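You operate a simulated robot arm through the tools that you are given. There is no shell and no other tool. Be economical: measure what you need, move in short steps, check, and stop when the job is done.

You run a simulated two-armed robot. Do the job below in one go: nothing can be reset, and whatever is moved stays where it is left.

JOB
Park the probe, turn the mode knob to OFF, switch programmer and holder off, then open both clamps.

Only the result counts: the job must be done as asked and must still hold three seconds after the hand-in. Knocking over, shifting, dropping, spilling or breaking anything else fails it.

ROBOT AND FRAMES
Two 7-joint arms with fingered hands on one trunk, on a base that drives. Base frame: it is fixed to the floor where the robot stands at the start and does not move with it; the origin is under the middle of the robot, x ahead of it, y to its left, z up; the surface under the hand at the start is at about z = 804. Readings come in mm, degrees, newtons and seconds.
The left shoulder is at the start at [30, 119, 1019], the right one opposite. With the tool pointing down near the work surface each hand reaches from about 380 to 780 mm from the robot's upright axis, wherever it stands, measured 20 degrees to its own side. Places, roughly: holder switch [600, 100, 800]; left clamp [600, 100, 900]; mode knob [600, -200, 800]; programmer switch [700, -300, 800]; right clamp [600, -100, 900]; top of the probe post [700, -100, 800]. Payload 3.8 kg a hand.
The tool frame of a hand sits at the grasp point between the pads (the TCP): z along the fingers, y along the line on which they close. The tips reach 25 mm beyond it. Largest opening 88 mm; the body of the gripper starts 29 mm behind the TCP. The gripper is a hand of 4 fingers: y runs from the thumb to the fingers, the wrist lies at [-13, -106, -174] in the tool frame, and closing takes about 1.5 s.
Orientation is told as [roll, pitch, yaw] about the base's x, y, z axes, in that order, counted from this pose: with the fingers straight down and the wrist toward the robot, the tool's x, y and z point along [0, 1, 0], [1, 0, 0] and [0, 0, -1] of the base frame.

CONTROLS
- The arms move only by the tool move_arm. It takes "left_series", "right_series" or both (then of equal length, played together; a hand with none holds still); each is a list of rows, each a list of 6 numbers: the turn, a rotation vector about the base's x, y, z in degrees, then the shift along the base's x, y, z in mm. In form: [[rx, ry, rz, tx, ty, tz], ...]. A call has 1 to 8 rows; each row is the pose to reach, as a shift and turn from the pose commanded when the call began. "left_gripper" and "right_gripper" are, for a hand that has rows, the gripper command, from -1 (shut) to 1 (fully open), values between in proportion, set as the call begins (left out, the last holds). A row lasts 0.2 s, in which the tool goes at most 50 mm and 8.6 degrees; a call with a longer step from one row to the next is refused whole, and so is a gripper value outside its range. A pose out of reach is approached as far as the arm can. The call stops where the force on the tool passes 40 N (or 10 N more than at its start, if that is more) or the arm is blocked; 0.2 s more then pass. The fingers move at their own pace (about 153 mm/s each) and stop on an object; they squeeze with about 30 N. The grip force told is the motor's: it shows also when the fingers shut on nothing. Time passes only in rows, and 0.2 s behind the last, so rows that repeat a pose let the fingers close. It gives the time, the measured TCP pose, the force on the tool (base axes), the opening and the grip force at its end, in the units of the frame above (readings bear some noise), with the torque about the TCP (base axes, N m) and any sound that the robot's microphone picked up.
- Cameras (640 x 400 px; columns grow to the right, rows downward): "scene" is now at [70.2, -26.1, 1574.4]; the picture's right is [-0.11, -0.99, 0.00], its down [-0.69, 0.08, -0.72] and it looks along [0.71, -0.08, -0.70] (base axes); focal length 269 px, centre (320, 200). "left" rides on the left gripper at [-64, -83, -98] in its tool frame; the picture's right is [-0.62, -0.37, 0.69], its down [0.71, -0.63, 0.30] and it looks along [0.32, 0.68, 0.65] (tool axes); focal length 265 px, centre (320, 200). "right" rides on the right gripper at [64, -83, -98] in its tool frame; the picture's right is [-0.62, 0.37, -0.69], its down [-0.71, -0.63, 0.30] and it looks along [-0.32, 0.68, 0.65] (tool axes); focal length 265 px, centre (320, 200). There is no depth. A picture from a camera that has moved, and an enlarged one, comes with that camera's place and axes in the base frame and with its lens. The place of the scene camera against the robot may be out by one fixed shift of up to 25 mm in any direction.
- get_image(camera): a new picture of that camera. The clock stands still meanwhile.
- slide_trunk(by): slides the trunk up (or, below 0, down) by that many mm; the arms and the scene camera ride with it, the base frame stays. It gives what a move gives, with no picture.
- steer(legs): drives the robot by 1 to 6 legs, each [ahead, left, turn to the left] in mm, mm and degrees, along the robot's own axes; the way and the turn of a leg run together, so that a leg with both is an arc; at most 1500 mm and 180 degrees a leg. The arms and the cameras ride along, it lands a little off, and it stops where it bumps. It gives what a move gives.
- finger_targets(index, middle, ring, thumb_bend, thumb_turn, hand): sets how far each is bent, from 0 (flat) to 1 (curled in); at 0.3 the hand is open as for a grip, at 0.7 the pads meet at the TCP. One left out holds its place. A second passes; each finger stops where it meets its share of the squeeze, and holds until it gets a number again. A gripper value or a shape takes the hand back. It gives what a move gives, with no picture; readings hold the bend of each and the force on the fingers (four entries, about 0 where the hand has none), thumb and palm. thumb_turn goes from beside the hand (0) to across from the fingers (1), as for a grip.
- hand_shape(shape, hand): the hand has 4 fingers and takes this shape, open, in about a second: jaw (thumb against the fingers, like two jaws); tri (thumb and two fingers); tip (a fingertip pinch); poke (one finger out to press); point (the index stretched); flat (the hand flat); cup (the hand cupped); fist (a fist). The gripper value then closes the fingers along that shape, each until it touches; the sizes above hold for jaw. It gives what a move gives, with no picture.
- pan_tilt(pan, tilt): turns the head with the scene camera to pan (to the left, within 120 degrees either way) and tilt (down, from -29 to 69), counted from straight ahead of the robot. It gives what a move gives.
- close_up(camera, box): a new picture of the part [left, top, right, bottom] of that camera's present view, enlarged. The clock stands still meanwhile.
- finish_job(): hands the job in; it is judged then, once.

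Go step by step. Nothing tells you exact positions but the pictures and the camera data: compare them with the known pose of the tool, close in by small moves and look again before you grip or let go. The budget is 120 turns and 88 pictures, counting those below and the enlarged ones. Unless the task says otherwise, let go and move clear before handing in, and close with one line.

The tools are called after ">>>" by a JSON object that holds its "api" and its "payload". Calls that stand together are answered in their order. move_arm: Moves the arms, as the interface text tells. Its arguments: {"type":"object","properties":{"left_series":{"type":"array","items":{"type":"array","items":{"type":"number"}}},"left_gripper":{"type":"number"},"right_series":{"type":"array","items":{"type":"array","items":{"type":"number"}}},"right_gripper":{"type":"number"}},"required":[]} The other tools are called the same way: slide_trunk (by) slides the trunk up or down; hand_shape (shape, hand) gives the hand a shape; finger_targets (index, middle, ring, thumb_bend, thumb_turn, hand) moves the fingers one by one; steer (legs) drives the base; pan_tilt (pan, tilt) turns the head that bears the scene camera; get_image (camera) takes a picture; close_up (camera, box) takes an enlarged picture of a part of a camera's view; finish_job () hands the job in.

At the start:

```text
time: 0.0
left_tcp_pos: [533.4, 141.2, 1191.2]
left_tcp_rot: [0.0, 0.0, 0.1]
left_force: [0.3, 0.2, 0.0]
left_torque: [0.02, 0.03, -0.01]
left_finger_gap: 87.6
left_gripper_force: 0.0
left_shape: jaw
left_bend: [0.3, 0.3, 0.3, 0.3, 0.98]
left_finger forces: [0.1, 0.0, 0.0, 0.0, 0.1, 0.0]
right_tcp_pos: [469.8, -269.0, 1193.9]
right_tcp_rot: [-0.1, 0.0, 0.0]
right_force: [-0.6, 0.0, -0.2]
right_torque: [-0.02, -0.01, -0.01]
right_finger_gap: 87.5
right_gripper_force: 0.0
right_shape: jaw
right_bend: [0.3, 0.3, 0.3, 0.3, 0.98]
right_finger forces: [0.0, 0.0, 0.0, 0.1, 0.0, 0.1]
trunk travel left (down, up): [-175.0, 415.0]
robot x, y, heading: [2.6, 0.7, -0.1]
head pan, tilt: [-6.4, 44.2]
```

scene: 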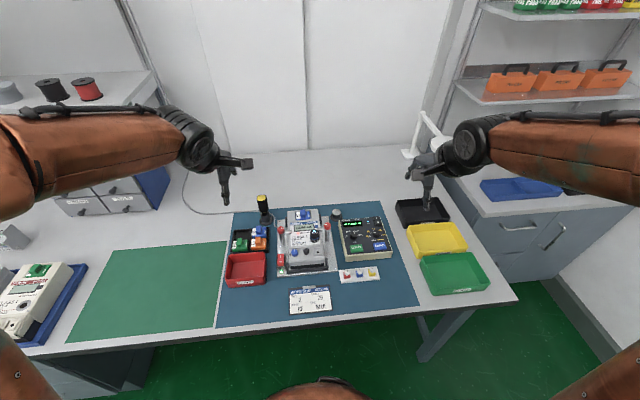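
right: 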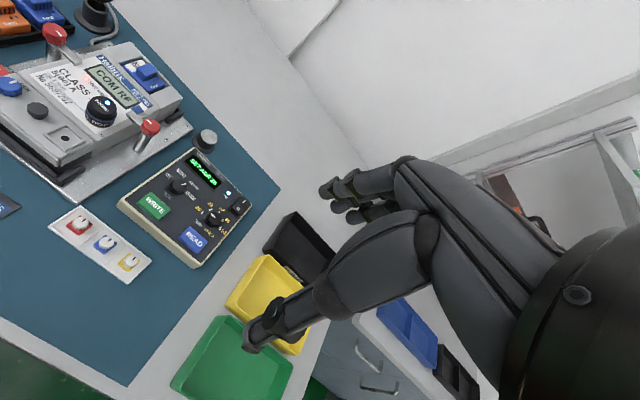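
left: 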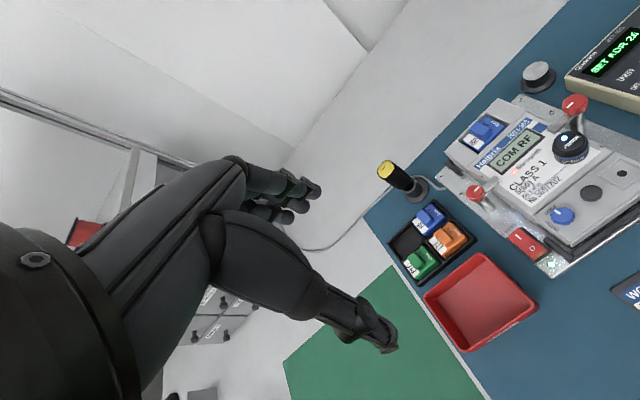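

I see a holder with a device clamped in it, a programmer box to its right, a yellow-black probe at upper left and a round post between. I look closer before moving.

>>> {"api": "close_up", "payload": {"camera": "scene", "box": [220, 180, 420, 305]}}

>>> {"api": "close_up", "payload": {"camera": "left", "box": [360, 40, 640, 290]}}

>>> {"api": "close_up", "payload": {"camera": "right", "box": [0, 0, 280, 280]}}

```text
3.20 times, centred on (320, 242) of scene
camera zoom: at [70.2, -26.1, 1574.4], right [-0.11, -0.99, 0.0], down [-0.69, 0.08, -0.72], along [0.71, -0.08, -0.7], focal length 861 px, centre (320, 64)
```

zoom: 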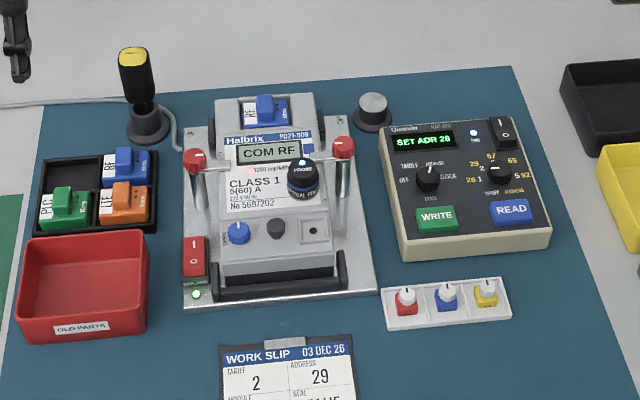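

```text
1.60 times, centred on (500, 165) of left
camera zoom: at [449.8, 77.3, 1289.9], right [-0.37, -0.62, -0.69], down [-0.63, 0.71, -0.3], along [0.68, 0.32, -0.65], focal length 425 px, centre (32, 256)
```

zoom: 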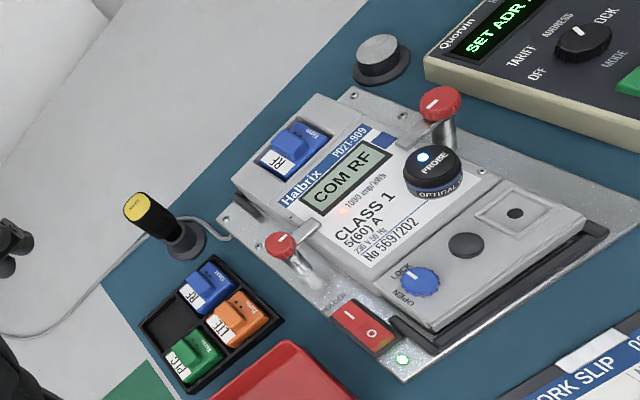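

```text
1.43 times, centred on (140, 140) of right
camera zoom: at [387.9, -204.4, 1292.9], right [0.37, -0.62, 0.69], down [-0.63, -0.71, -0.3], along [0.68, -0.32, -0.65], focal length 379 px, centre (577, 286)
```

zoom: 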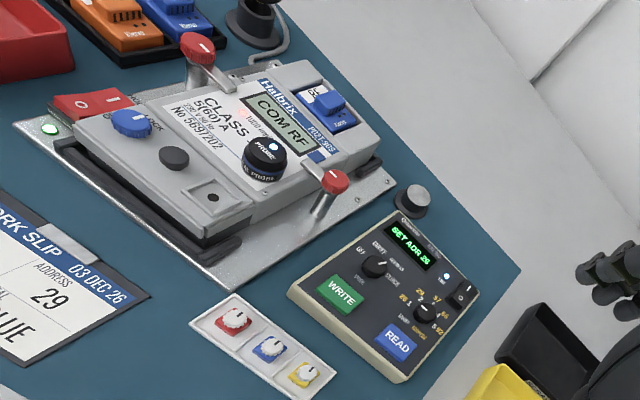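

The probe is the black puck on the meter at about (595,-53,904); the grey post top is at about (731,-141,850). I bring the right hand above the probe, turned slightly so its fingers stay clear of the right clamp.

>>> {"api": "move_arm", "payload": {"right_series": [[0, 0, 4, 16, 27, -25], [0, 0, 8, 31, 54, -51], [0, 0, 12, 47, 81, -76], [0, 0, 16, 62, 108, -102], [0, 0, 20, 78, 135, -127], [0, 0, 24, 94, 162, -153], [0, 0, 28, 109, 189, -178], [0, 0, 30, 125, 216, -194]], "right_gripper": 1}}

>>> {"api": "get_image", "payload": {"camera": "right"}}

>>> {"api": "get_image", "payload": {"camera": "scene"}}

>>> {"api": "get_image", "payload": {"camera": "left"}}

```text
time: 1.8
left_tcp_pos: [534.5, 143.1, 1190.4]
left_tcp_rot: [-0.1, 0.1, 0.1]
left_force: [0.5, -0.1, 0.2]
left_torque: [-0.06, 0.01, -0.02]
left_finger_gap: 87.6
left_gripper_force: 0.2
left_shape: jaw
left_bend: [0.3, 0.3, 0.3, 0.3, 0.98]
left_finger forces: [0.1, 0.0, 0.1, 0.0, 0.0, 0.0]
right_tcp_pos: [595.1, -51.9, 999.7]
right_tcp_rot: [0.0, 0.0, 30.0]
right_force: [-0.5, -0.5, -0.2]
right_torque: [-0.01, 0.02, 0.0]
right_finger_gap: 87.7
right_gripper_force: 0.1
right_shape: jaw
right_bend: [0.3, 0.3, 0.3, 0.3, 0.98]
right_finger forces: [0.0, 0.0, 0.0, 0.1, 0.0, 0.0]
trunk travel left (down, up): [-175.0, 415.0]
robot x, y, heading: [-1.3, 3.8, 0.1]
head pan, tilt: [-6.4, 44.2]
```

```text
81 pictures are left
camera right: at [492.1, -37.3, 1098.0], right [0.63, -0.35, 0.69], down [-0.19, -0.93, -0.3], along [0.75, 0.06, -0.65], focal length 265 px, centre (320, 200)
```

right: 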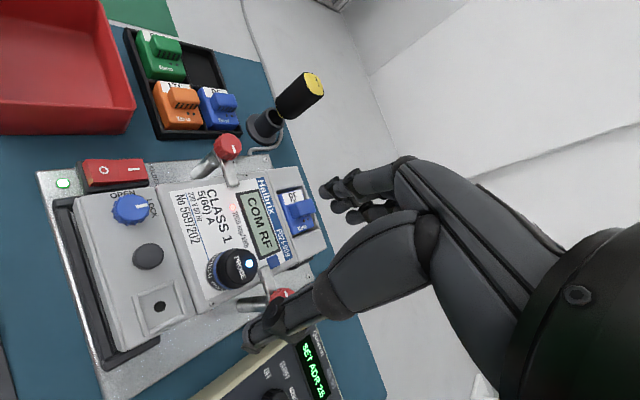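

```text
80 pictures are left
camera scene: at [71.1, -25.1, 1574.3], right [-0.11, -0.99, 0.0], down [-0.69, 0.08, -0.72], along [0.71, -0.08, -0.7], focal length 269 px, centre (320, 200)
```

scene: 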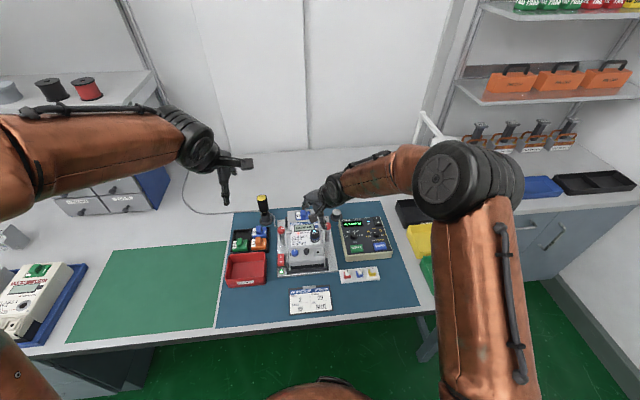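

```text
79 pictures are left
camera left: at [450.6, 78.1, 1289.6], right [-0.37, -0.62, -0.69], down [-0.63, 0.71, -0.3], along [0.68, 0.32, -0.65], focal length 265 px, centre (320, 200)
```

left: 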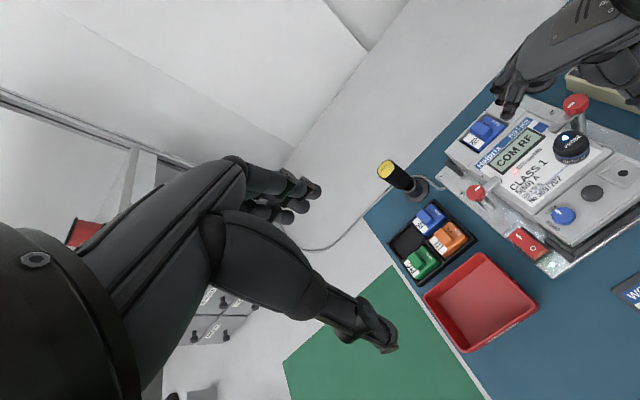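

The ray to the probe agrees (595.5,-52). I look closely at its shape to choose grip height.

>>> {"api": "close_up", "payload": {"camera": "right", "box": [150, 200, 330, 330]}}

>>> {"api": "close_up", "payload": {"camera": "left", "box": [460, 60, 640, 200]}}

>>> {"api": "close_up", "payload": {"camera": "scene", "box": [270, 190, 400, 270]}}

```text
3.08 times, centred on (240, 265) of right
camera zoom: at [492.1, -37.3, 1098.0], right [0.63, -0.35, 0.69], down [-0.19, -0.93, -0.3], along [0.75, 0.06, -0.65], focal length 817 px, centre (566, 0)
```

zoom: 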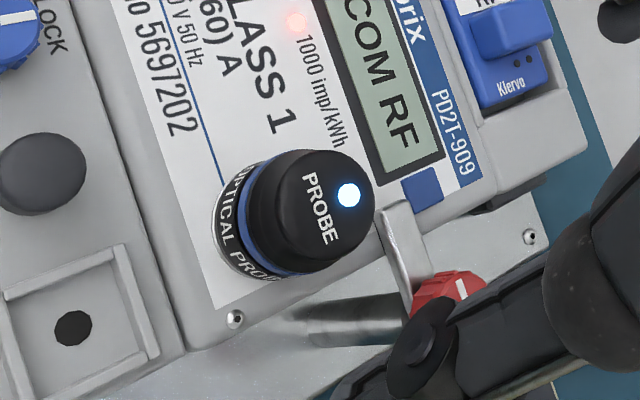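

```text
2.86 times, centred on (550, 130) of left
camera zoom: at [450.6, 78.1, 1289.6], right [-0.37, -0.62, -0.69], down [-0.63, 0.71, -0.3], along [0.68, 0.32, -0.65], focal length 758 px, centre (-337, 400)
```

zoom: 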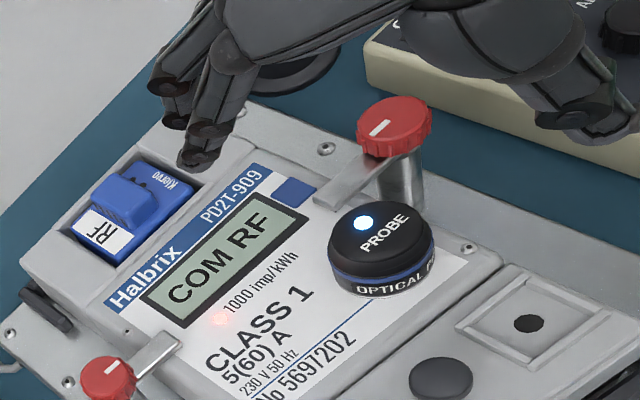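

```text
4.92 times, centred on (335, 230) of scene
camera zoom: at [71.1, -25.1, 1574.3], right [-0.11, -0.99, 0.0], down [-0.69, 0.08, -0.72], along [0.71, -0.08, -0.7], focal length 1324 px, centre (246, 52)
```

zoom: 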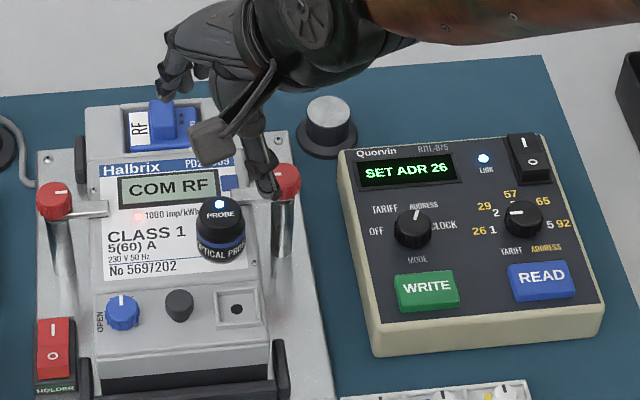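

The probe is about 44 mm wide, 25 mm tall, on the meter face at z≈879, so I lower to TCP z≈912 and look before closing.

>>> {"api": "move_arm", "payload": {"right_series": [[0, 0, 0, 0, 0, -35], [0, 0, 0, 0, 0, -65], [0, 0, 0, 0, 0, -88], [0, 0, 0, 0, 0, -88]], "right_gripper": 1}}

>>> {"api": "close_up", "payload": {"camera": "left", "box": [460, 60, 640, 200]}}

>>> {"api": "get_image", "payload": {"camera": "right"}}

```text
time: 2.8
left_tcp_pos: [534.0, 142.0, 1191.0]
left_tcp_rot: [0.0, 0.0, 0.0]
left_force: [0.1, -0.2, -0.8]
left_torque: [-0.03, -0.03, 0.01]
left_finger_gap: 87.8
left_gripper_force: 0.0
left_shape: jaw
left_bend: [0.3, 0.3, 0.3, 0.3, 0.98]
left_finger forces: [0.0, 0.0, 0.0, 0.0, 0.0, 0.1]
right_tcp_pos: [593.4, -52.4, 912.1]
right_tcp_rot: [-0.1, 0.0, 30.0]
right_force: [0.8, -0.3, -0.7]
right_torque: [0.0, -0.01, -0.01]
right_finger_gap: 87.4
right_gripper_force: 0.0
right_shape: jaw
right_bend: [0.3, 0.3, 0.3, 0.3, 0.98]
right_finger forces: [0.0, 0.1, 0.0, 0.1, 0.1, 0.1]
trunk travel left (down, up): [-175.0, 415.0]
robot x, y, heading: [0.1, -4.8, 0.0]
head pan, tilt: [-6.4, 44.2]
```

```text
2.86 times, centred on (550, 130) of left
camera zoom: at [449.6, 77.3, 1290.0], right [-0.37, -0.62, -0.69], down [-0.63, 0.71, -0.3], along [0.68, 0.32, -0.65], focal length 758 px, centre (-337, 400)
```

zoom: 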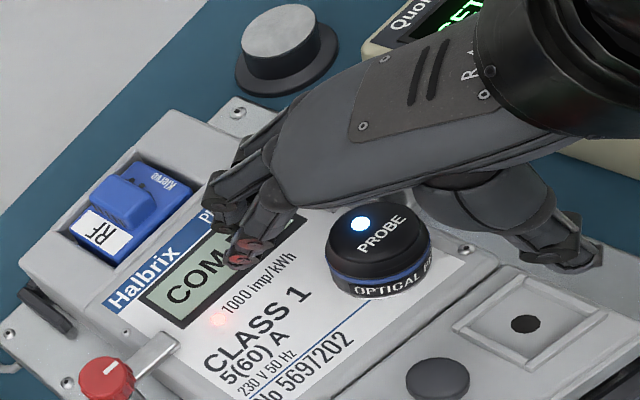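

```text
74 pictures are left
camera right: at [490.9, -36.8, 1010.1], right [0.63, -0.35, 0.69], down [-0.19, -0.93, -0.3], along [0.75, 0.06, -0.65], focal length 265 px, centre (320, 200)
```

right: 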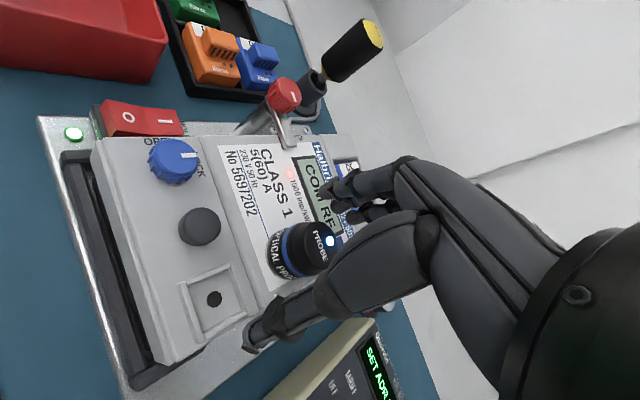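

Thumb and fingers straddle the probe, clear of the clamp. I lower 4 mm and close.

>>> {"api": "move_arm", "payload": {"right_series": [[0, 0, 0, 2, 0, -4], [0, 0, 0, 2, 0, -4], [0, 0, 0, 2, 0, -4], [0, 0, 0, 2, 0, -4], [0, 0, 0, 2, 0, -4], [0, 0, 0, 2, 0, -4], [0, 0, 0, 2, 0, -4], [0, 0, 0, 2, 0, -4]], "right_gripper": -1}}

>>> {"api": "close_up", "payload": {"camera": "left", "box": [460, 60, 640, 200]}}

```text
time: 4.6
left_tcp_pos: [534.3, 141.7, 1190.5]
left_tcp_rot: [0.0, 0.0, -0.1]
left_force: [-0.2, 0.1, -1.0]
left_torque: [-0.01, 0.04, -0.05]
left_finger_gap: 87.6
left_gripper_force: 0.2
left_shape: jaw
left_bend: [0.3, 0.3, 0.3, 0.3, 0.98]
left_finger forces: [0.1, 0.1, 0.0, 0.0, 0.0, 0.0]
right_tcp_pos: [596.8, -51.4, 907.9]
right_tcp_rot: [0.0, 0.0, 29.9]
right_force: [0.0, 1.0, 0.4]
right_torque: [0.0, -0.01, -0.01]
right_finger_gap: 24.6
right_gripper_force: 22.2
right_shape: jaw
right_bend: [0.74, 0.54, 0.6, 0.75, 1.0]
right_finger forces: [11.3, 7.5, 0.0, 0.0, 17.9, 0.0]
trunk travel left (down, up): [-175.0, 415.0]
robot x, y, heading: [-3.2, -0.5, 0.1]
head pan, tilt: [-6.4, 44.2]
```

```text
2.86 times, centred on (550, 130) of left
camera zoom: at [450.0, 77.3, 1289.9], right [-0.37, -0.62, -0.69], down [-0.63, 0.71, -0.3], along [0.68, 0.32, -0.65], focal length 758 px, centre (-337, 400)
```

zoom: 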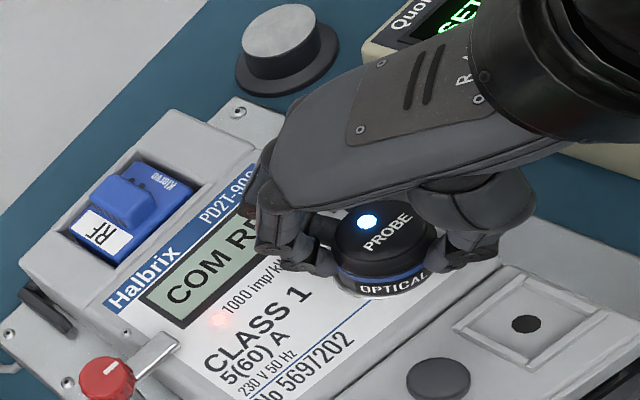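

The probe is held between thumb and fingers. I lift it straight up.

>>> {"api": "move_arm", "payload": {"right_series": [[0, 0, 0, 0, 0, 5], [0, 0, 0, 0, 0, 12], [0, 0, 0, 0, 0, 25], [0, 0, 0, 0, 0, 45], [0, 0, 0, 0, 0, 65]]}}

>>> {"api": "close_up", "payload": {"camera": "left", "box": [460, 40, 640, 180]}}

>>> {"api": "get_image", "payload": {"camera": "right"}}

```text
time: 5.8
left_tcp_pos: [534.1, 142.0, 1192.2]
left_tcp_rot: [0.0, 0.0, 0.0]
left_force: [-0.9, 0.1, -1.0]
left_torque: [0.0, -0.03, 0.0]
left_finger_gap: 87.6
left_gripper_force: 0.0
left_shape: jaw
left_bend: [0.3, 0.3, 0.3, 0.3, 0.98]
left_finger forces: [0.1, 0.0, 0.0, 0.0, 0.0, 0.0]
right_tcp_pos: [596.9, -50.8, 973.4]
right_tcp_rot: [0.1, 0.0, 30.0]
right_force: [0.3, 0.1, -1.2]
right_torque: [-0.01, -0.02, -0.05]
right_finger_gap: 24.3
right_gripper_force: 21.9
right_shape: jaw
right_bend: [0.74, 0.54, 0.6, 0.75, 1.0]
right_finger forces: [11.7, 7.2, 0.1, 0.0, 18.1, 0.0]
trunk travel left (down, up): [-175.0, 415.0]
robot x, y, heading: [0.4, -1.9, 0.3]
head pan, tilt: [-6.4, 44.2]
```

```text
2.86 times, centred on (550, 110) of left
camera zoom: at [449.8, 77.4, 1290.0], right [-0.37, -0.62, -0.69], down [-0.63, 0.71, -0.3], along [0.68, 0.32, -0.65], focal length 758 px, centre (-337, 457)
```

zoom: 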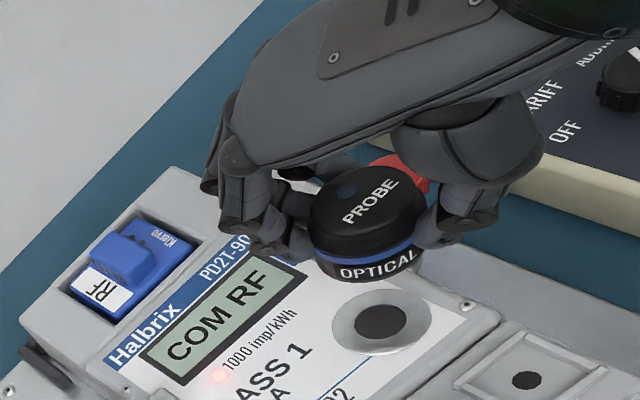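

```text
71 pictures are left
camera right: at [493.8, -37.0, 1072.8], right [0.63, -0.35, 0.69], down [-0.19, -0.93, -0.3], along [0.75, 0.06, -0.65], focal length 265 px, centre (320, 200)
```

right: 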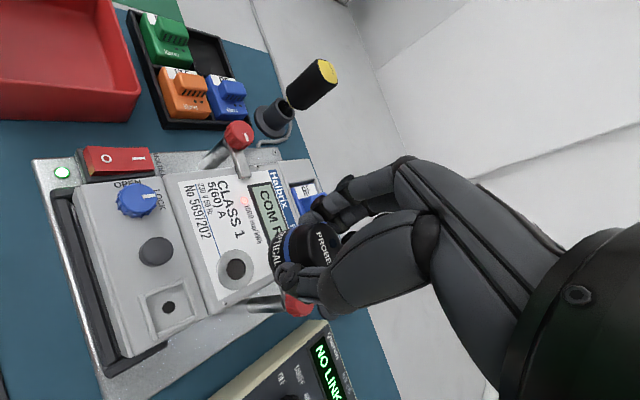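

The probe came up level in the grip. I carry it high over toward the post and look.

>>> {"api": "move_arm", "payload": {"right_series": [[0, 0, 0, 34, -23, 2], [0, 0, 0, 68, -46, 2], [0, 0, 0, 101, -68, 2], [0, 0, 0, 134, -90, 2], [0, 0, 0, 134, -90, -30], [0, 0, 0, 134, -90, -30]]}}

>>> {"api": "get_image", "payload": {"camera": "left"}}

>>> {"api": "close_up", "payload": {"camera": "right", "box": [200, 150, 400, 350]}}

>>> {"api": "close_up", "payload": {"camera": "scene", "box": [270, 170, 400, 270]}}

```text
time: 7.2
left_tcp_pos: [533.3, 142.7, 1191.0]
left_tcp_rot: [-0.1, -0.1, 0.0]
left_force: [0.0, 0.5, -0.8]
left_torque: [-0.01, 0.01, 0.01]
left_finger_gap: 87.8
left_gripper_force: 0.1
left_shape: jaw
left_bend: [0.3, 0.3, 0.3, 0.3, 0.98]
left_finger forces: [0.0, 0.1, 0.0, 0.0, 0.0, 0.1]
right_tcp_pos: [728.2, -144.0, 944.2]
right_tcp_rot: [0.0, 0.0, 30.0]
right_force: [0.2, 0.0, 0.2]
right_torque: [-0.03, -0.01, -0.01]
right_finger_gap: 24.6
right_gripper_force: 22.0
right_shape: jaw
right_bend: [0.74, 0.54, 0.6, 0.75, 1.0]
right_finger forces: [11.3, 7.5, 0.0, 0.1, 17.8, 0.1]
trunk travel left (down, up): [-175.0, 415.0]
robot x, y, heading: [1.4, 1.8, 0.0]
head pan, tilt: [-6.4, 44.2]
```

```text
70 pictures are left
camera left: at [450.1, 77.4, 1289.9], right [-0.37, -0.62, -0.69], down [-0.63, 0.71, -0.3], along [0.68, 0.32, -0.65], focal length 265 px, centre (320, 200)
```

left: 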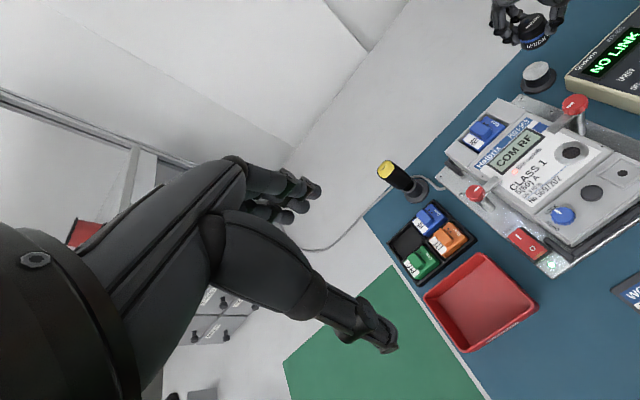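

```text
2.00 times, centred on (300, 250) of right
camera zoom: at [626.3, -130.2, 1043.8], right [0.63, -0.35, 0.69], down [-0.19, -0.93, -0.3], along [0.75, 0.06, -0.65], focal length 531 px, centre (360, 100)
```

zoom: 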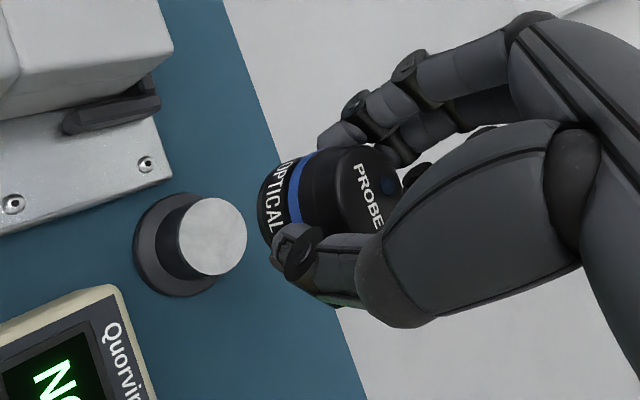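

```text
4.00 times, centred on (335, 220) of scene
camera zoom: at [70.5, -25.9, 1574.4], right [-0.11, -0.99, 0.0], down [-0.69, 0.08, -0.72], along [0.71, -0.08, -0.7], focal length 1076 px, centre (260, 120)
```

zoom: 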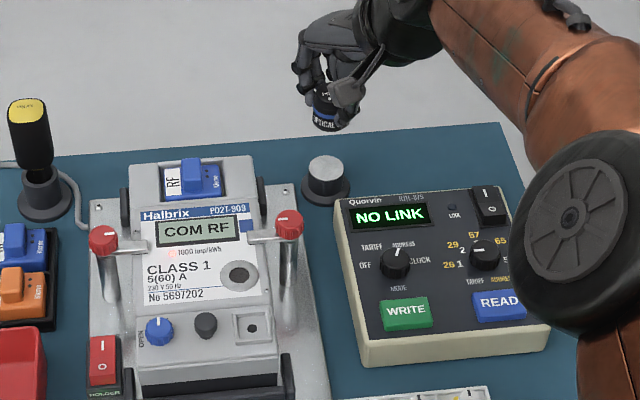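

Post top refined to about (737,-146,850). I shift over it and lower to just above, then check.

>>> {"api": "move_arm", "payload": {"right_series": [[0, 0, 0, 6.5, -2.5, 0], [0, 0, 0, 6.5, -2.5, -25], [0, 0, 0, 6.5, -2.5, -48], [0, 0, 0, 6.5, -2.5, -48]]}}

>>> {"api": "close_up", "payload": {"camera": "left", "box": [480, 0, 620, 110]}}

>>> {"api": "close_up", "payload": {"camera": "right", "box": [200, 150, 400, 350]}}

>>> {"api": "close_up", "payload": {"camera": "scene", "box": [300, 180, 380, 230]}}

```text
time: 8.2
left_tcp_pos: [533.4, 141.4, 1190.5]
left_tcp_rot: [0.0, 0.0, 0.1]
left_force: [-0.7, 0.9, 0.0]
left_torque: [-0.01, -0.03, -0.01]
left_finger_gap: 87.6
left_gripper_force: 0.1
left_shape: jaw
left_bend: [0.3, 0.3, 0.3, 0.3, 0.98]
left_finger forces: [0.0, 0.0, 0.0, 0.0, 0.0, 0.0]
right_tcp_pos: [729.6, -144.3, 898.0]
right_tcp_rot: [-0.1, 0.0, 30.0]
right_force: [-0.3, 0.1, -0.2]
right_torque: [-0.01, 0.0, -0.01]
right_finger_gap: 24.4
right_gripper_force: 21.6
right_shape: jaw
right_bend: [0.74, 0.54, 0.6, 0.75, 1.0]
right_finger forces: [11.3, 7.6, 0.0, 0.1, 17.8, 0.0]
right hand out of reach, approached as far as the arm can: row 3, 4
trunk travel left (down, up): [-175.0, 415.0]
robot x, y, heading: [-3.7, 0.0, -0.0]
head pan, tilt: [-6.4, 44.2]
```

```text
3.64 times, centred on (550, 55) of left
camera zoom: at [450.0, 77.4, 1289.9], right [-0.37, -0.62, -0.69], down [-0.63, 0.71, -0.3], along [0.68, 0.32, -0.65], focal length 965 px, centre (-516, 727)
```

zoom: 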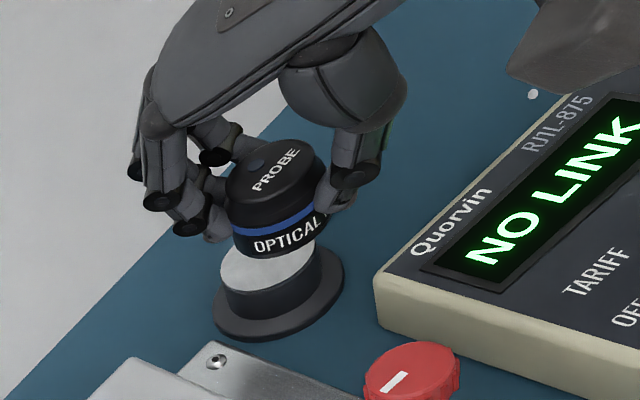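

```text
2.00 times, centred on (300, 250) of right
camera zoom: at [627.7, -130.6, 995.8], right [0.63, -0.35, 0.69], down [-0.19, -0.93, -0.3], along [0.75, 0.06, -0.65], focal length 531 px, centre (360, 100)
```

zoom: 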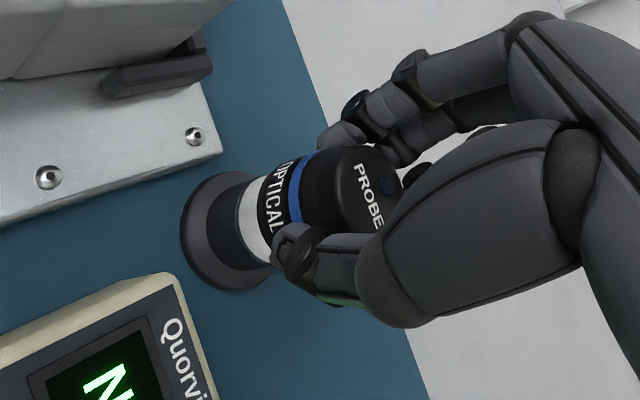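

```text
8.00 times, centred on (340, 205) of scene
camera zoom: at [70.4, -25.9, 1574.4], right [-0.11, -0.99, 0.0], down [-0.69, 0.08, -0.72], along [0.71, -0.08, -0.7], focal length 2152 px, centre (160, 160)
```

zoom: 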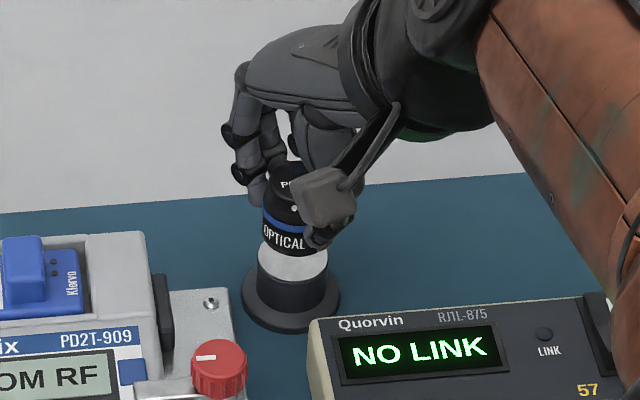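

The arm is at its limit with this yaw. I lift a little and turn the hand back to yaw 0, which brings the wrist closer, then re-centre.

>>> {"api": "move_arm", "payload": {"right_series": [[0, 0, 0, 0, 0, 15], [0, 0, -8, 0, 0, 15], [0, 0, -16, 0, 0, 15], [0, 0, -24, 0, 0, 15], [0, 0, -30, 0, 0, 15], [0, 0, -30, 0, 0, 15]]}}

>>> {"api": "close_up", "payload": {"camera": "left", "box": [480, 0, 620, 110]}}

>>> {"api": "close_up", "payload": {"camera": "scene", "box": [300, 180, 380, 230]}}

>>> {"api": "close_up", "payload": {"camera": "right", "box": [200, 150, 400, 350]}}

```text
time: 9.6
left_tcp_pos: [534.2, 141.6, 1192.3]
left_tcp_rot: [-0.1, 0.1, 0.0]
left_force: [0.2, 0.3, -0.9]
left_torque: [0.03, 0.05, 0.0]
left_finger_gap: 87.5
left_gripper_force: 0.1
left_shape: jaw
left_bend: [0.3, 0.3, 0.3, 0.3, 0.98]
left_finger forces: [0.0, 0.0, 0.0, 0.0, 0.0, 0.1]
right_tcp_pos: [729.9, -146.6, 912.7]
right_tcp_rot: [-0.1, 0.0, -0.1]
right_force: [0.3, -1.0, -0.1]
right_torque: [0.02, 0.0, 0.04]
right_finger_gap: 24.0
right_gripper_force: 21.9
right_shape: jaw
right_bend: [0.74, 0.54, 0.6, 0.75, 1.0]
right_finger forces: [11.2, 7.6, 0.0, 0.0, 17.7, 0.1]
trunk travel left (down, up): [-175.0, 415.0]
robot x, y, heading: [-0.0, -1.8, -0.1]
head pan, tilt: [-6.4, 44.2]
```

```text
3.64 times, centred on (550, 55) of left
camera zoom: at [450.1, 77.0, 1289.9], right [-0.37, -0.62, -0.69], down [-0.63, 0.71, -0.3], along [0.68, 0.32, -0.65], focal length 965 px, centre (-516, 727)
```

zoom: 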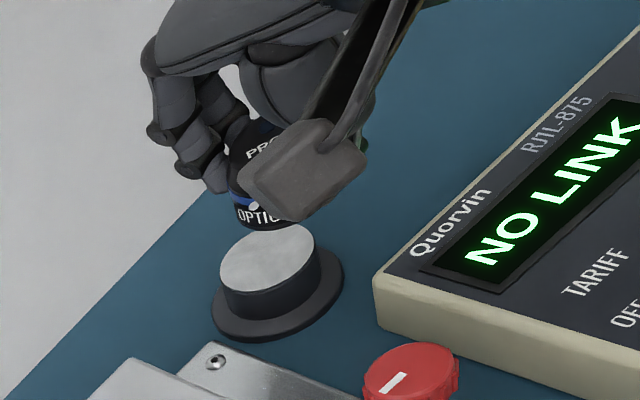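

```text
8.00 times, centred on (340, 205) of scene
camera zoom: at [70.5, -26.3, 1574.4], right [-0.11, -0.99, 0.0], down [-0.69, 0.08, -0.72], along [0.71, -0.08, -0.7], focal length 2152 px, centre (160, 160)
```

zoom: 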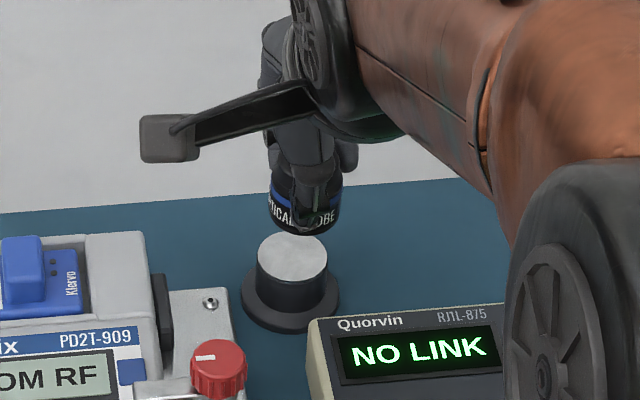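

```text
2.00 times, centred on (300, 250) of right
camera zoom: at [648.6, -82.1, 1010.7], right [0.37, -0.62, 0.69], down [-0.63, -0.71, -0.3], along [0.68, -0.33, -0.65], focal length 531 px, centre (360, 100)
```

zoom: 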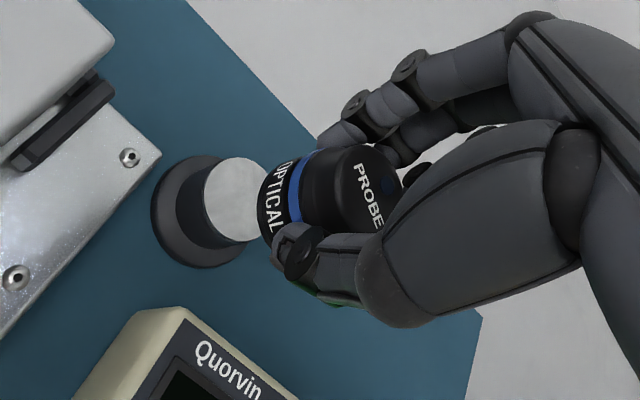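

Now reachable. Comparing probe and post, I shift about (+4.5,+3) and lower to a few mm above the post.

>>> {"api": "move_arm", "payload": {"right_series": [[0, 0, 0, 4.5, 3, 0], [0, 0, 0, 4.5, 3, -15], [0, 0, 0, 4.5, 3, -25], [0, 0, 0, 4.5, 3, -25]]}}

>>> {"api": "close_up", "payload": {"camera": "left", "box": [480, 0, 620, 110]}}

>>> {"api": "close_up", "payload": {"camera": "scene", "box": [300, 180, 380, 230]}}

>>> {"api": "close_up", "payload": {"camera": "right", "box": [200, 150, 400, 350]}}

```text
time: 10.6
left_tcp_pos: [534.6, 141.5, 1192.8]
left_tcp_rot: [0.0, 0.0, -0.1]
left_force: [0.0, 0.2, -1.3]
left_torque: [0.01, 0.01, 0.01]
left_finger_gap: 88.0
left_gripper_force: 0.1
left_shape: jaw
left_bend: [0.3, 0.3, 0.3, 0.3, 0.98]
left_finger forces: [0.1, 0.0, 0.0, 0.1, 0.0, 0.1]
right_tcp_pos: [736.0, -143.2, 886.9]
right_tcp_rot: [0.0, 0.0, 0.0]
right_force: [0.0, -0.7, -0.3]
right_torque: [-0.03, -0.02, 0.0]
right_finger_gap: 24.1
right_gripper_force: 22.3
right_shape: jaw
right_bend: [0.74, 0.54, 0.6, 0.75, 1.0]
right_finger forces: [11.2, 7.7, 0.0, 0.0, 17.6, 0.0]
trunk travel left (down, up): [-175.0, 415.0]
robot x, y, heading: [-0.5, 1.0, 0.0]
head pan, tilt: [-6.4, 44.2]
```

```text
3.64 times, centred on (550, 55) of left
camera zoom: at [450.0, 77.3, 1289.9], right [-0.37, -0.62, -0.69], down [-0.63, 0.71, -0.3], along [0.68, 0.32, -0.65], focal length 965 px, centre (-516, 727)
```

zoom: 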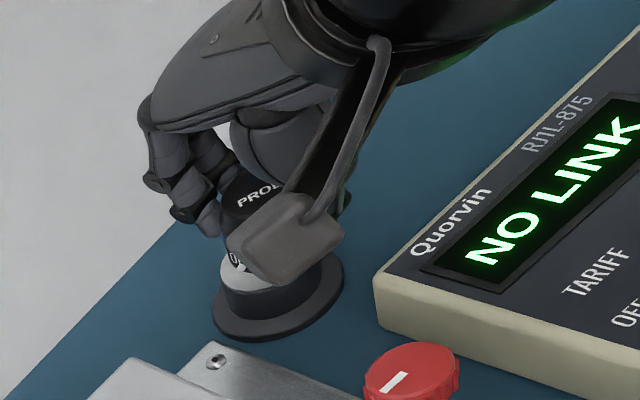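

```text
8.00 times, centred on (340, 205) of scene
camera zoom: at [70.4, -26.0, 1574.4], right [-0.11, -0.99, 0.0], down [-0.69, 0.08, -0.72], along [0.71, -0.08, -0.7], focal length 2152 px, centre (160, 160)
```

zoom: 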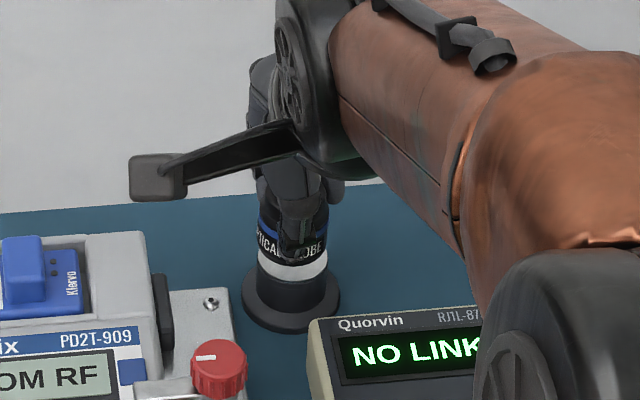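

```text
2.00 times, centred on (300, 250) of right
camera zoom: at [653.6, -78.1, 985.7], right [0.37, -0.62, 0.69], down [-0.63, -0.71, -0.3], along [0.68, -0.32, -0.65], focal length 531 px, centre (360, 100)
```

zoom: 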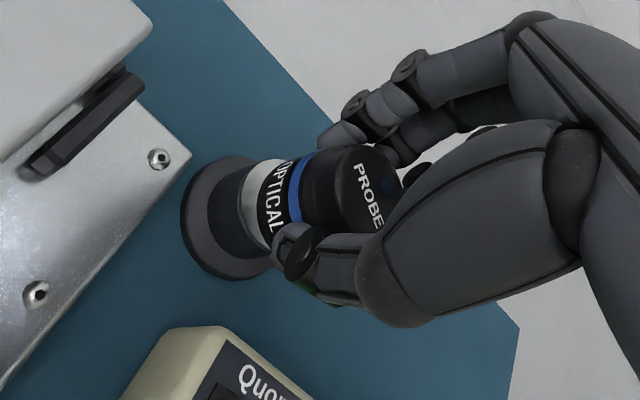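

Alignment across looks right. I lower gently until contact.

>>> {"api": "move_arm", "payload": {"right_series": [[0, 0, 0, 0, 0, -3], [0, 0, 0, 0, 0, -5], [0, 0, 0, 0, 0, -7], [0, 0, 0, 0, 0, -7]]}}

>>> {"api": "close_up", "payload": {"camera": "scene", "box": [310, 190, 360, 225]}}

>>> {"api": "close_up", "payload": {"camera": "right", "box": [240, 200, 360, 300]}}

```text
time: 11.6
left_tcp_pos: [534.1, 140.8, 1190.0]
left_tcp_rot: [0.0, 0.0, 0.0]
left_force: [-0.6, 0.0, -0.4]
left_torque: [0.0, -0.01, 0.02]
left_finger_gap: 87.6
left_gripper_force: 0.1
left_shape: jaw
left_bend: [0.3, 0.3, 0.3, 0.3, 0.98]
left_finger forces: [0.0, 0.0, 0.1, 0.0, 0.0, 0.0]
right_tcp_pos: [734.7, -142.9, 879.4]
right_tcp_rot: [0.0, 0.0, 0.0]
right_force: [0.3, -0.7, -0.2]
right_torque: [-0.01, -0.03, 0.02]
right_finger_gap: 24.2
right_gripper_force: 21.5
right_shape: jaw
right_bend: [0.74, 0.54, 0.6, 0.75, 1.0]
right_finger forces: [11.2, 7.7, 0.0, 0.1, 17.7, 0.0]
trunk travel left (down, up): [-175.0, 415.0]
robot x, y, heading: [2.1, -2.8, -0.4]
head pan, tilt: [-6.4, 44.2]
```

```text
11.43 times, centred on (335, 208) of scene
camera zoom: at [70.4, -26.0, 1574.4], right [-0.11, -0.99, 0.0], down [-0.69, 0.08, -0.72], along [0.71, -0.08, -0.7], focal length 3074 px, centre (149, 114)
```

zoom: 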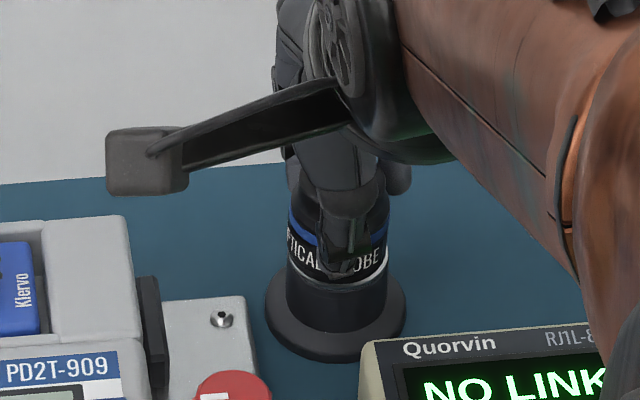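

```text
4.00 times, centred on (300, 250) of right
camera zoom: at [653.4, -78.3, 977.6], right [0.37, -0.62, 0.69], down [-0.63, -0.71, -0.3], along [0.68, -0.32, -0.65], focal length 1062 px, centre (400, 0)
```

zoom: 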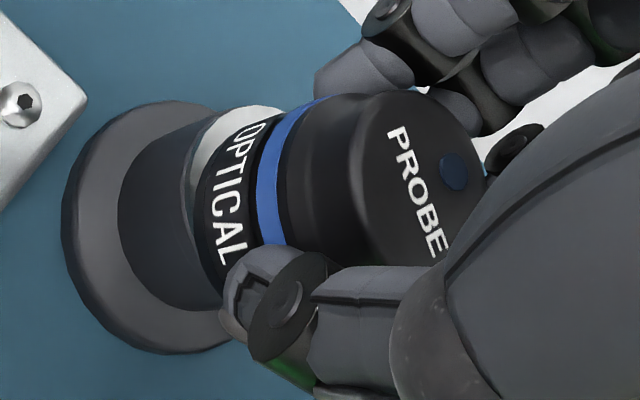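

Nearly touching; a few more mm down, watching for contact.

>>> {"api": "move_arm", "payload": {"right_series": [[0, 0, 0, 1, 0.5, -1], [0, 0, 0, 1, 0.5, -2], [0, 0, 0, 1, 0.5, -3], [0, 0, 0, 1, 0.5, -3]]}}

>>> {"api": "close_up", "payload": {"camera": "scene", "box": [310, 190, 360, 225]}}

>>> {"api": "close_up", "payload": {"camera": "right", "box": [240, 200, 360, 300]}}

```text
time: 12.6
left_tcp_pos: [535.3, 142.0, 1190.8]
left_tcp_rot: [0.0, 0.0, 0.0]
left_force: [0.4, -0.4, 0.0]
left_torque: [0.01, -0.03, -0.01]
left_finger_gap: 87.7
left_gripper_force: 0.0
left_shape: jaw
left_bend: [0.3, 0.3, 0.3, 0.3, 0.98]
left_finger forces: [0.0, 0.1, 0.1, 0.0, 0.1, 0.0]
right_tcp_pos: [737.2, -142.1, 875.5]
right_tcp_rot: [0.0, 0.0, 0.0]
right_force: [0.0, 0.6, -0.4]
right_torque: [-0.01, 0.02, 0.0]
right_finger_gap: 24.1
right_gripper_force: 21.7
right_shape: jaw
right_bend: [0.74, 0.54, 0.6, 0.75, 1.0]
right_finger forces: [11.2, 7.7, 0.1, 0.0, 17.7, 0.0]
trunk travel left (down, up): [-175.0, 415.0]
robot x, y, heading: [0.4, -0.9, -0.1]
head pan, tilt: [-6.4, 44.2]
```

```text
11.43 times, centred on (335, 208) of scene
camera zoom: at [70.4, -26.0, 1574.4], right [-0.11, -0.99, 0.0], down [-0.69, 0.08, -0.72], along [0.71, -0.08, -0.7], focal length 3074 px, centre (149, 114)
```

zoom: 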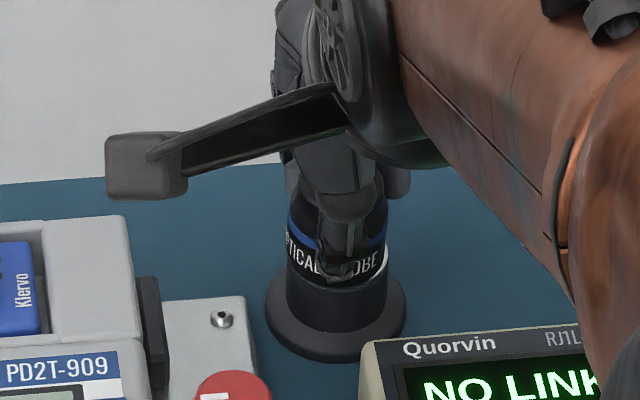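

```text
4.00 times, centred on (300, 250) of right
camera zoom: at [655.3, -78.3, 973.9], right [0.37, -0.62, 0.69], down [-0.63, -0.71, -0.3], along [0.68, -0.32, -0.65], focal length 1062 px, centre (400, 0)
```

zoom: 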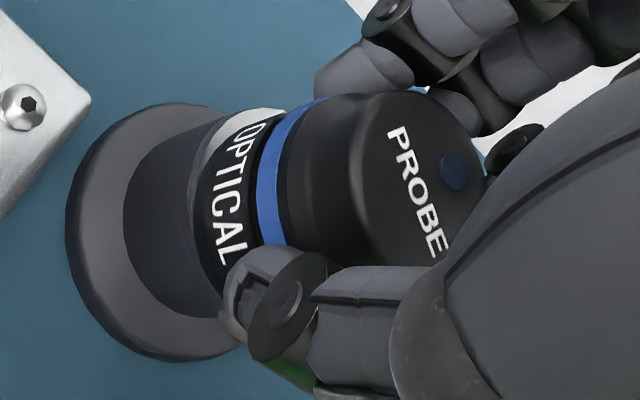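

The post shows slightly on the far side, so I nudge +2 mm in x and keep lowering for contact.

>>> {"api": "move_arm", "payload": {"right_series": [[0, 0, 0, 2, -0.5, 0], [0, 0, 0, 2, -0.5, -1], [0, 0, 0, 2, -0.5, -2], [0, 0, 0, 2, -0.5, -2]]}}

>>> {"api": "close_up", "payload": {"camera": "scene", "box": [310, 190, 360, 225]}}

>>> {"api": "close_up", "payload": {"camera": "right", "box": [240, 200, 360, 300]}}

```text
time: 13.6
left_tcp_pos: [533.5, 142.1, 1191.1]
left_tcp_rot: [0.1, -0.1, 0.0]
left_force: [-0.7, -0.1, -0.1]
left_torque: [0.01, 0.01, 0.02]
left_finger_gap: 87.9
left_gripper_force: 0.0
left_shape: jaw
left_bend: [0.3, 0.3, 0.3, 0.3, 0.98]
left_finger forces: [0.0, 0.0, 0.1, 0.0, 0.1, 0.1]
right_tcp_pos: [738.6, -143.4, 873.7]
right_tcp_rot: [0.0, 0.0, 0.0]
right_force: [-0.2, 0.1, -1.2]
right_torque: [-0.01, 0.01, -0.03]
right_finger_gap: 24.5
right_gripper_force: 22.0
right_shape: jaw
right_bend: [0.74, 0.54, 0.6, 0.75, 1.0]
right_finger forces: [11.3, 7.7, 0.0, 0.0, 17.6, 0.0]
trunk travel left (down, up): [-175.0, 415.0]
robot x, y, heading: [-1.3, -2.9, -0.0]
head pan, tilt: [-6.4, 44.2]
```

```text
11.43 times, centred on (335, 208) of scene
camera zoom: at [70.4, -26.0, 1574.4], right [-0.11, -0.99, 0.0], down [-0.69, 0.08, -0.72], along [0.71, -0.08, -0.7], focal length 3074 px, centre (149, 114)
```

zoom: 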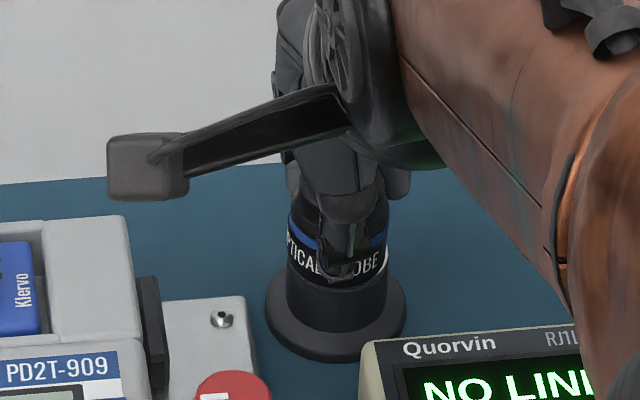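

```text
4.00 times, centred on (300, 250) of right
camera zoom: at [656.9, -79.0, 971.9], right [0.37, -0.62, 0.69], down [-0.63, -0.71, -0.3], along [0.68, -0.32, -0.65], focal length 1062 px, centre (400, 0)
```

zoom: 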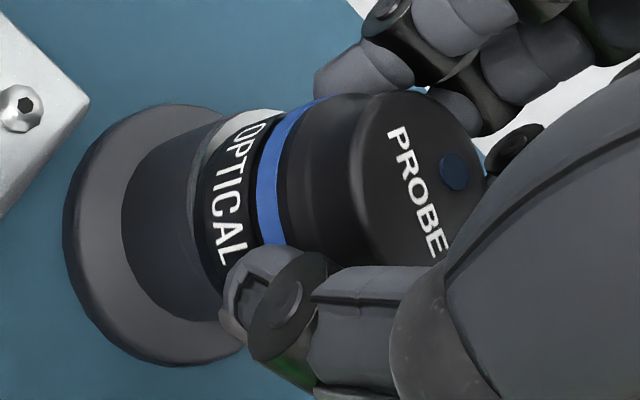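

No contact yet and alignment almost perfect; small trim and further down.

>>> {"api": "move_arm", "payload": {"right_series": [[0, 0, 0, 1, -0.7, 0], [0, 0, 0, 1, -0.7, -1], [0, 0, 0, 1, -0.7, -2], [0, 0, 0, 1, -0.7, -3], [0, 0, 0, 1, -0.7, -3]]}}

>>> {"api": "close_up", "payload": {"camera": "scene", "box": [310, 190, 360, 225]}}

>>> {"api": "close_up", "payload": {"camera": "right", "box": [240, 200, 360, 300]}}

```text
time: 14.8
left_tcp_pos: [533.8, 142.4, 1191.0]
left_tcp_rot: [-0.1, 0.1, 0.0]
left_force: [0.5, -0.7, -0.5]
left_torque: [0.02, 0.0, -0.04]
left_finger_gap: 87.5
left_gripper_force: 0.0
left_shape: jaw
left_bend: [0.3, 0.3, 0.3, 0.3, 0.98]
left_finger forces: [0.0, 0.0, 0.0, 0.1, 0.1, 0.0]
right_tcp_pos: [739.8, -145.0, 870.7]
right_tcp_rot: [0.0, 0.0, -0.1]
right_force: [-0.3, 0.0, -0.7]
right_torque: [-0.01, 0.0, 0.0]
right_finger_gap: 24.4
right_gripper_force: 21.8
right_shape: jaw
right_bend: [0.74, 0.54, 0.6, 0.75, 1.0]
right_finger forces: [11.3, 7.7, 0.0, 0.0, 17.7, 0.1]
trunk travel left (down, up): [-175.0, 415.0]
robot x, y, heading: [-0.7, 0.3, -0.0]
head pan, tilt: [-6.4, 44.2]
```

```text
11.43 times, centred on (335, 208) of scene
camera zoom: at [70.5, -26.0, 1574.4], right [-0.11, -0.99, 0.0], down [-0.69, 0.08, -0.72], along [0.71, -0.08, -0.7], focal length 3074 px, centre (149, 114)
```

zoom: 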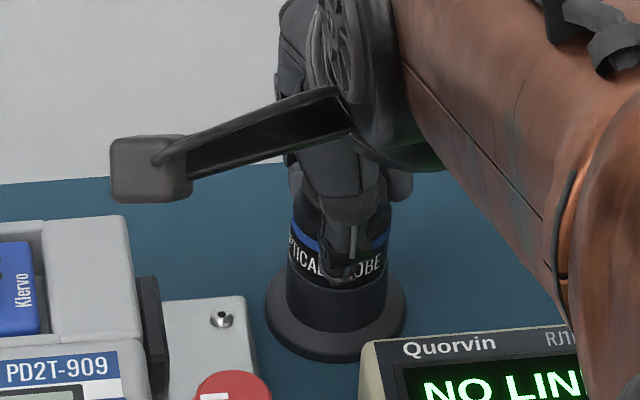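

```text
4.00 times, centred on (300, 250) of right
camera zoom: at [658.3, -80.0, 969.6], right [0.37, -0.62, 0.69], down [-0.63, -0.71, -0.3], along [0.68, -0.32, -0.65], focal length 1062 px, centre (400, 0)
```

zoom: 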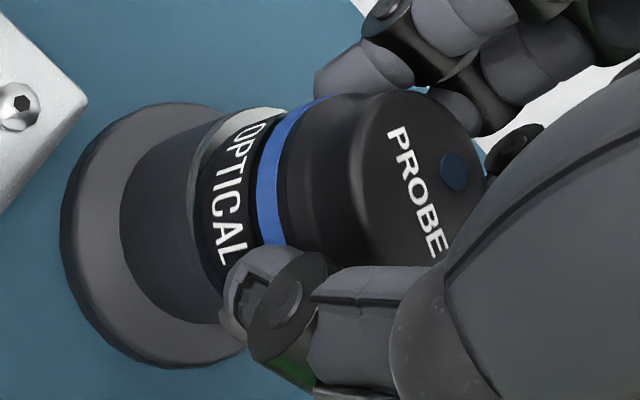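

Continue down in small steps.

>>> {"api": "move_arm", "payload": {"right_series": [[0, 0, 0, 0, 0.5, -1], [0, 0, 0, 0, 0.5, -2], [0, 0, 0, 0, 0.5, -2]]}}

>>> {"api": "close_up", "payload": {"camera": "right", "box": [240, 200, 360, 300]}}

```text
time: 15.6
left_tcp_pos: [533.3, 142.3, 1190.7]
left_tcp_rot: [0.1, -0.1, 0.0]
left_force: [0.1, 0.1, -0.8]
left_torque: [0.0, 0.03, 0.04]
left_finger_gap: 87.7
left_gripper_force: 0.1
left_shape: jaw
left_bend: [0.3, 0.3, 0.3, 0.3, 0.98]
left_finger forces: [0.0, 0.1, 0.1, 0.1, 0.1, 0.0]
right_tcp_pos: [739.7, -143.1, 869.3]
right_tcp_rot: [0.0, 0.1, 0.0]
right_force: [1.1, 0.3, -0.5]
right_torque: [-0.02, -0.05, -0.04]
right_finger_gap: 24.3
right_gripper_force: 21.6
right_shape: jaw
right_bend: [0.74, 0.54, 0.6, 0.75, 1.0]
right_finger forces: [11.3, 7.8, 0.0, 0.1, 17.7, 0.1]
trunk travel left (down, up): [-175.0, 415.0]
robot x, y, heading: [-2.4, 2.8, -0.0]
head pan, tilt: [-6.4, 44.2]
```

```text
4.00 times, centred on (300, 250) of right
camera zoom: at [658.0, -79.0, 967.6], right [0.37, -0.62, 0.69], down [-0.63, -0.71, -0.3], along [0.68, -0.32, -0.65], focal length 1062 px, centre (400, 0)
```

zoom: 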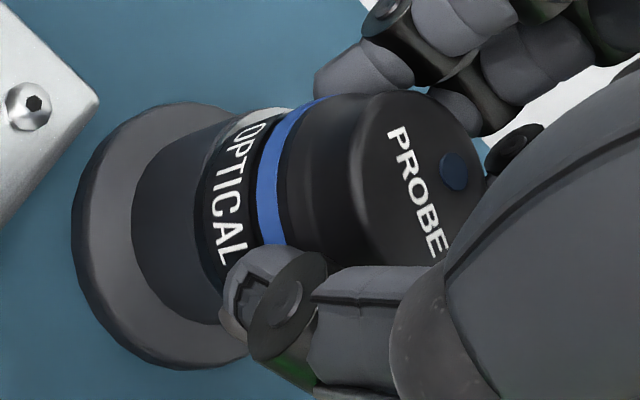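

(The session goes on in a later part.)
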